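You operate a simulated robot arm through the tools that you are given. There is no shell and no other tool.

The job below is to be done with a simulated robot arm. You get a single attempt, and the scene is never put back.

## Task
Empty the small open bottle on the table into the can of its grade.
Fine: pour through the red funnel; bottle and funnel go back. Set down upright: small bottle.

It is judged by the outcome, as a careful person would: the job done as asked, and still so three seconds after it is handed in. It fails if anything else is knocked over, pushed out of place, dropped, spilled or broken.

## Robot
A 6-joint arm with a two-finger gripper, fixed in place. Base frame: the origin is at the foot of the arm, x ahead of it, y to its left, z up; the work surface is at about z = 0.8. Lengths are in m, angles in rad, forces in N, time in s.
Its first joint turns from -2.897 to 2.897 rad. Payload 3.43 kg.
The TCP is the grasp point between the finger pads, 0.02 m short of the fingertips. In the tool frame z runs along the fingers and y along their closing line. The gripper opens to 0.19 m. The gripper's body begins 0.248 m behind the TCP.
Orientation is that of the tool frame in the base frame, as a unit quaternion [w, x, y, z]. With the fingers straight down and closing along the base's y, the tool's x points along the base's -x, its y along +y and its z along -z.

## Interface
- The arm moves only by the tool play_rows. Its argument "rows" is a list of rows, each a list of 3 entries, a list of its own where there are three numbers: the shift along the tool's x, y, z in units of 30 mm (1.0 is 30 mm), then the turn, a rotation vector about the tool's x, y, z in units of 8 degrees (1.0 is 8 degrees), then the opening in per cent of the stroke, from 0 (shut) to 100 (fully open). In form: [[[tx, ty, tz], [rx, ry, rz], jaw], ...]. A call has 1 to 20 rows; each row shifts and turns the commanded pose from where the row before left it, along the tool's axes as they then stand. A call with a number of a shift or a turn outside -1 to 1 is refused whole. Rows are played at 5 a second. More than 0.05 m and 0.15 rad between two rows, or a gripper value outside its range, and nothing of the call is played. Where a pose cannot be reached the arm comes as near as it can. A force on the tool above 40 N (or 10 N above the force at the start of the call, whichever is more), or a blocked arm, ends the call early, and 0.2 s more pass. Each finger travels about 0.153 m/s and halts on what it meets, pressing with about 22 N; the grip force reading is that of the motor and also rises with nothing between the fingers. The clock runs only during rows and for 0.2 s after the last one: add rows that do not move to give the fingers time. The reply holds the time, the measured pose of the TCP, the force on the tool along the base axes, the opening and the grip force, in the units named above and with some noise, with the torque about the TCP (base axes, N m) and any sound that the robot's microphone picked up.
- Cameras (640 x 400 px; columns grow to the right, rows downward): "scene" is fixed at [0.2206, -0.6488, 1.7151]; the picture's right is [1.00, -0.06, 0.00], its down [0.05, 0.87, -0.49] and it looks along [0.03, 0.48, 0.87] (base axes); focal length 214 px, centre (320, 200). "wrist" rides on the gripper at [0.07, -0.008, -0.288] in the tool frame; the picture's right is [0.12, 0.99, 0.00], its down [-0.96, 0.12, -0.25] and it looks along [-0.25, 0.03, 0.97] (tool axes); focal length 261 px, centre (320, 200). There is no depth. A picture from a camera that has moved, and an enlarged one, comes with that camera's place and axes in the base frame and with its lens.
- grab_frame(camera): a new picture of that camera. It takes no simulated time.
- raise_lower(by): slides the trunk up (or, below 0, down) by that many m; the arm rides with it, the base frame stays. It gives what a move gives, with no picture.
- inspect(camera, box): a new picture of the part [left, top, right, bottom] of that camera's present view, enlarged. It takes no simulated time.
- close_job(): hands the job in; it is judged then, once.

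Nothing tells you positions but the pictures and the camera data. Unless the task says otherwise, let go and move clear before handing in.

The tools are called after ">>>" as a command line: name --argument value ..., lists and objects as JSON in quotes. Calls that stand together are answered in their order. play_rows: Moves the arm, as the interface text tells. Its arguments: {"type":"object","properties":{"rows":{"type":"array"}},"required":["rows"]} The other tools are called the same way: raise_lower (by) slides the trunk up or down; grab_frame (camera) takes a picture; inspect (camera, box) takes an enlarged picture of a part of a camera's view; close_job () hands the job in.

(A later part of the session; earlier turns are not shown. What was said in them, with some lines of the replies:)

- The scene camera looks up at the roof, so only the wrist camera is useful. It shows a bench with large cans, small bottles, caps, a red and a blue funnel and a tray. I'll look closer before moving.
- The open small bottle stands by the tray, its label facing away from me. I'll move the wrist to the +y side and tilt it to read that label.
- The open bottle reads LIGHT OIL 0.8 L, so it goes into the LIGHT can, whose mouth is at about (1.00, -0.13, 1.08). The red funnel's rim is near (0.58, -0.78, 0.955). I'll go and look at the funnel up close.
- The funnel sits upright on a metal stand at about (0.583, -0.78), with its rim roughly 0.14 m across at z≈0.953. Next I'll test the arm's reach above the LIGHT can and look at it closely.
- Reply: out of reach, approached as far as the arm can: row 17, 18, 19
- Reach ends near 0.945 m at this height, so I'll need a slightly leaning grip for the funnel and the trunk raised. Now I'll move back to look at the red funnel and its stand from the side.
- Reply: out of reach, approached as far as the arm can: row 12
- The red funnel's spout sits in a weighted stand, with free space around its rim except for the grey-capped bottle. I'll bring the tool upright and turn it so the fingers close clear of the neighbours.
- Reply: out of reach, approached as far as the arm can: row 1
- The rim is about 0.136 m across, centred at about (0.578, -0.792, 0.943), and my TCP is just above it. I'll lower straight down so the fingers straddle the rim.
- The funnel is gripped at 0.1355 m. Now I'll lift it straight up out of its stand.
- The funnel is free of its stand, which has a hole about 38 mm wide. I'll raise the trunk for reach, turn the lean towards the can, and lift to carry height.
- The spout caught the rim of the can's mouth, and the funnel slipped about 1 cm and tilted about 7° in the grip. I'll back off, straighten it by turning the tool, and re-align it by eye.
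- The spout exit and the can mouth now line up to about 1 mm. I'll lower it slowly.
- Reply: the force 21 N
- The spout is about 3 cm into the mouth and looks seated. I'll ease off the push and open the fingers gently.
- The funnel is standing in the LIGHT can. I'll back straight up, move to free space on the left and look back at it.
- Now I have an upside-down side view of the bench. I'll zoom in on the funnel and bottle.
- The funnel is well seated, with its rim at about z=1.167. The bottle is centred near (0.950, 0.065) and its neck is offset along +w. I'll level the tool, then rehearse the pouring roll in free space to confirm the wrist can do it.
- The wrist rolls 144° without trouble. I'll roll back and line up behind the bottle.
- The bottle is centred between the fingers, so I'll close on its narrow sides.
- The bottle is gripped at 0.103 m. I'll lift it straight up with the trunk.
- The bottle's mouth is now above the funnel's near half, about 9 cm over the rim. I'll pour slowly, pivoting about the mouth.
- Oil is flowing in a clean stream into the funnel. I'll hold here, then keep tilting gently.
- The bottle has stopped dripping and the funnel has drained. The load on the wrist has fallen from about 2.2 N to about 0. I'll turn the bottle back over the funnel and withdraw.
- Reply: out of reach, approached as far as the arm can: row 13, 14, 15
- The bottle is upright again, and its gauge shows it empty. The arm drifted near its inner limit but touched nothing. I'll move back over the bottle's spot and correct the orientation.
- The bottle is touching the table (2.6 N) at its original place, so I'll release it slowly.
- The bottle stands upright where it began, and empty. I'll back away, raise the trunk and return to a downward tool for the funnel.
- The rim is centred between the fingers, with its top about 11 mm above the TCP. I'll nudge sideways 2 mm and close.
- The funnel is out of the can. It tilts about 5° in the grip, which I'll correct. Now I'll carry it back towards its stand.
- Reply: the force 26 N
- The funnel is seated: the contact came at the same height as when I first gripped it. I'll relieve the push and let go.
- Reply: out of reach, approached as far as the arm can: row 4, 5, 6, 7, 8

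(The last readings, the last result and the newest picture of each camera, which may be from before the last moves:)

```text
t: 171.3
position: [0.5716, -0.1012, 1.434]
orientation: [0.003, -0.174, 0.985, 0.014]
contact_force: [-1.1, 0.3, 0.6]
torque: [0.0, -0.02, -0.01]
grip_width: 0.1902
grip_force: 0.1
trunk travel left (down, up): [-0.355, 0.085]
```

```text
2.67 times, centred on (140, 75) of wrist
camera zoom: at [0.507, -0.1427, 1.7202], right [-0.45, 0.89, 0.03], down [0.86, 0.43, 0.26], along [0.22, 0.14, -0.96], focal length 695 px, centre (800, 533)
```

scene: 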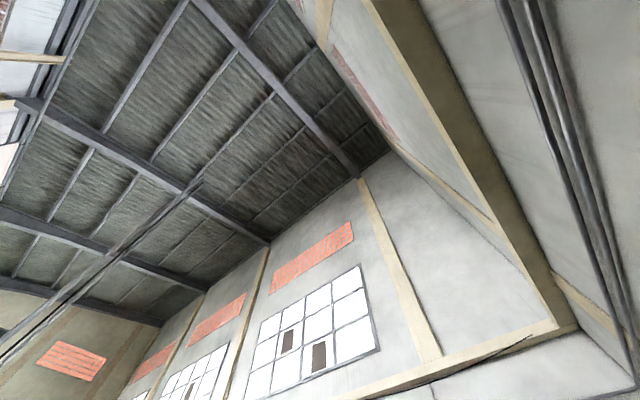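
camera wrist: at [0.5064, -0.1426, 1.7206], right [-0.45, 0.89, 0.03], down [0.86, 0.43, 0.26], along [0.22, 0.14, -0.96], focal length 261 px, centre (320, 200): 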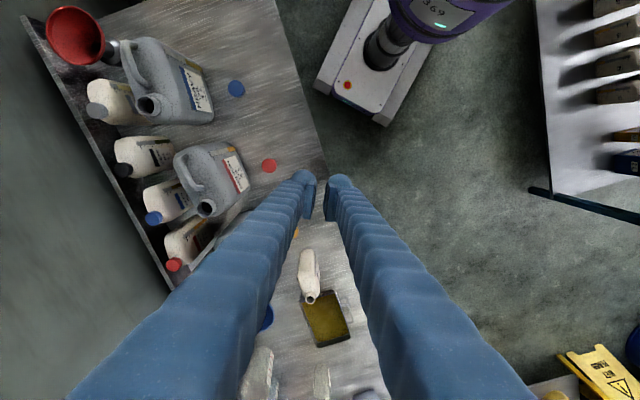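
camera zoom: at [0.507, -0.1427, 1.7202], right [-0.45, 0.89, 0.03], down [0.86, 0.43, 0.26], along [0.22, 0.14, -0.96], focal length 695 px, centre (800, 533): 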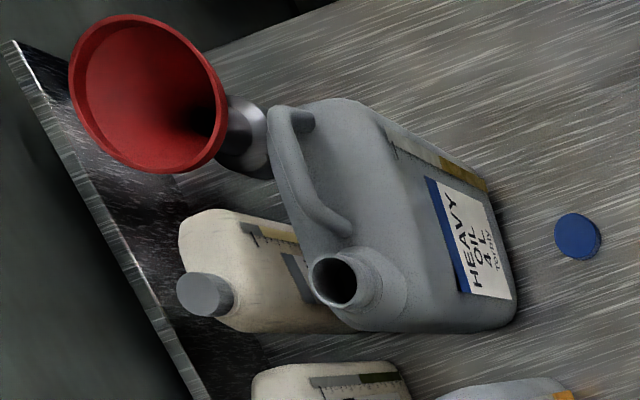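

Everything is in place. The bottle stands empty and upright where it was, the red funnel is back on its stand, and the oil is in the LIGHT can. I see no spills or moved objects and the arm is clear, so I'm handing in.

>>> close_job

```text
The job is handed in.
```

The small open bottle, labelled LIGHT OIL 0.8 L, is empty. Its oil went into the LIGHT can through the red funnel.

- **Pour:** The oil ran cleanly into the funnel. I held the bottle tipped until it stopped dripping. Its gauge then showed empty and the load on the wrist had dropped to about zero.
- **Bottle:** It is upright at its original spot on the table.
- **Funnel:** It is seated back on its stand, at the same height as when I first took it out. It caught the can's mouth on the first try and slipped in the grip, so I straightened it and re-aligned it before pouring.
- **Everything else:** In the last pictures nothing was spilled, knocked over or moved. The arm had let go and was clear when I handed in.
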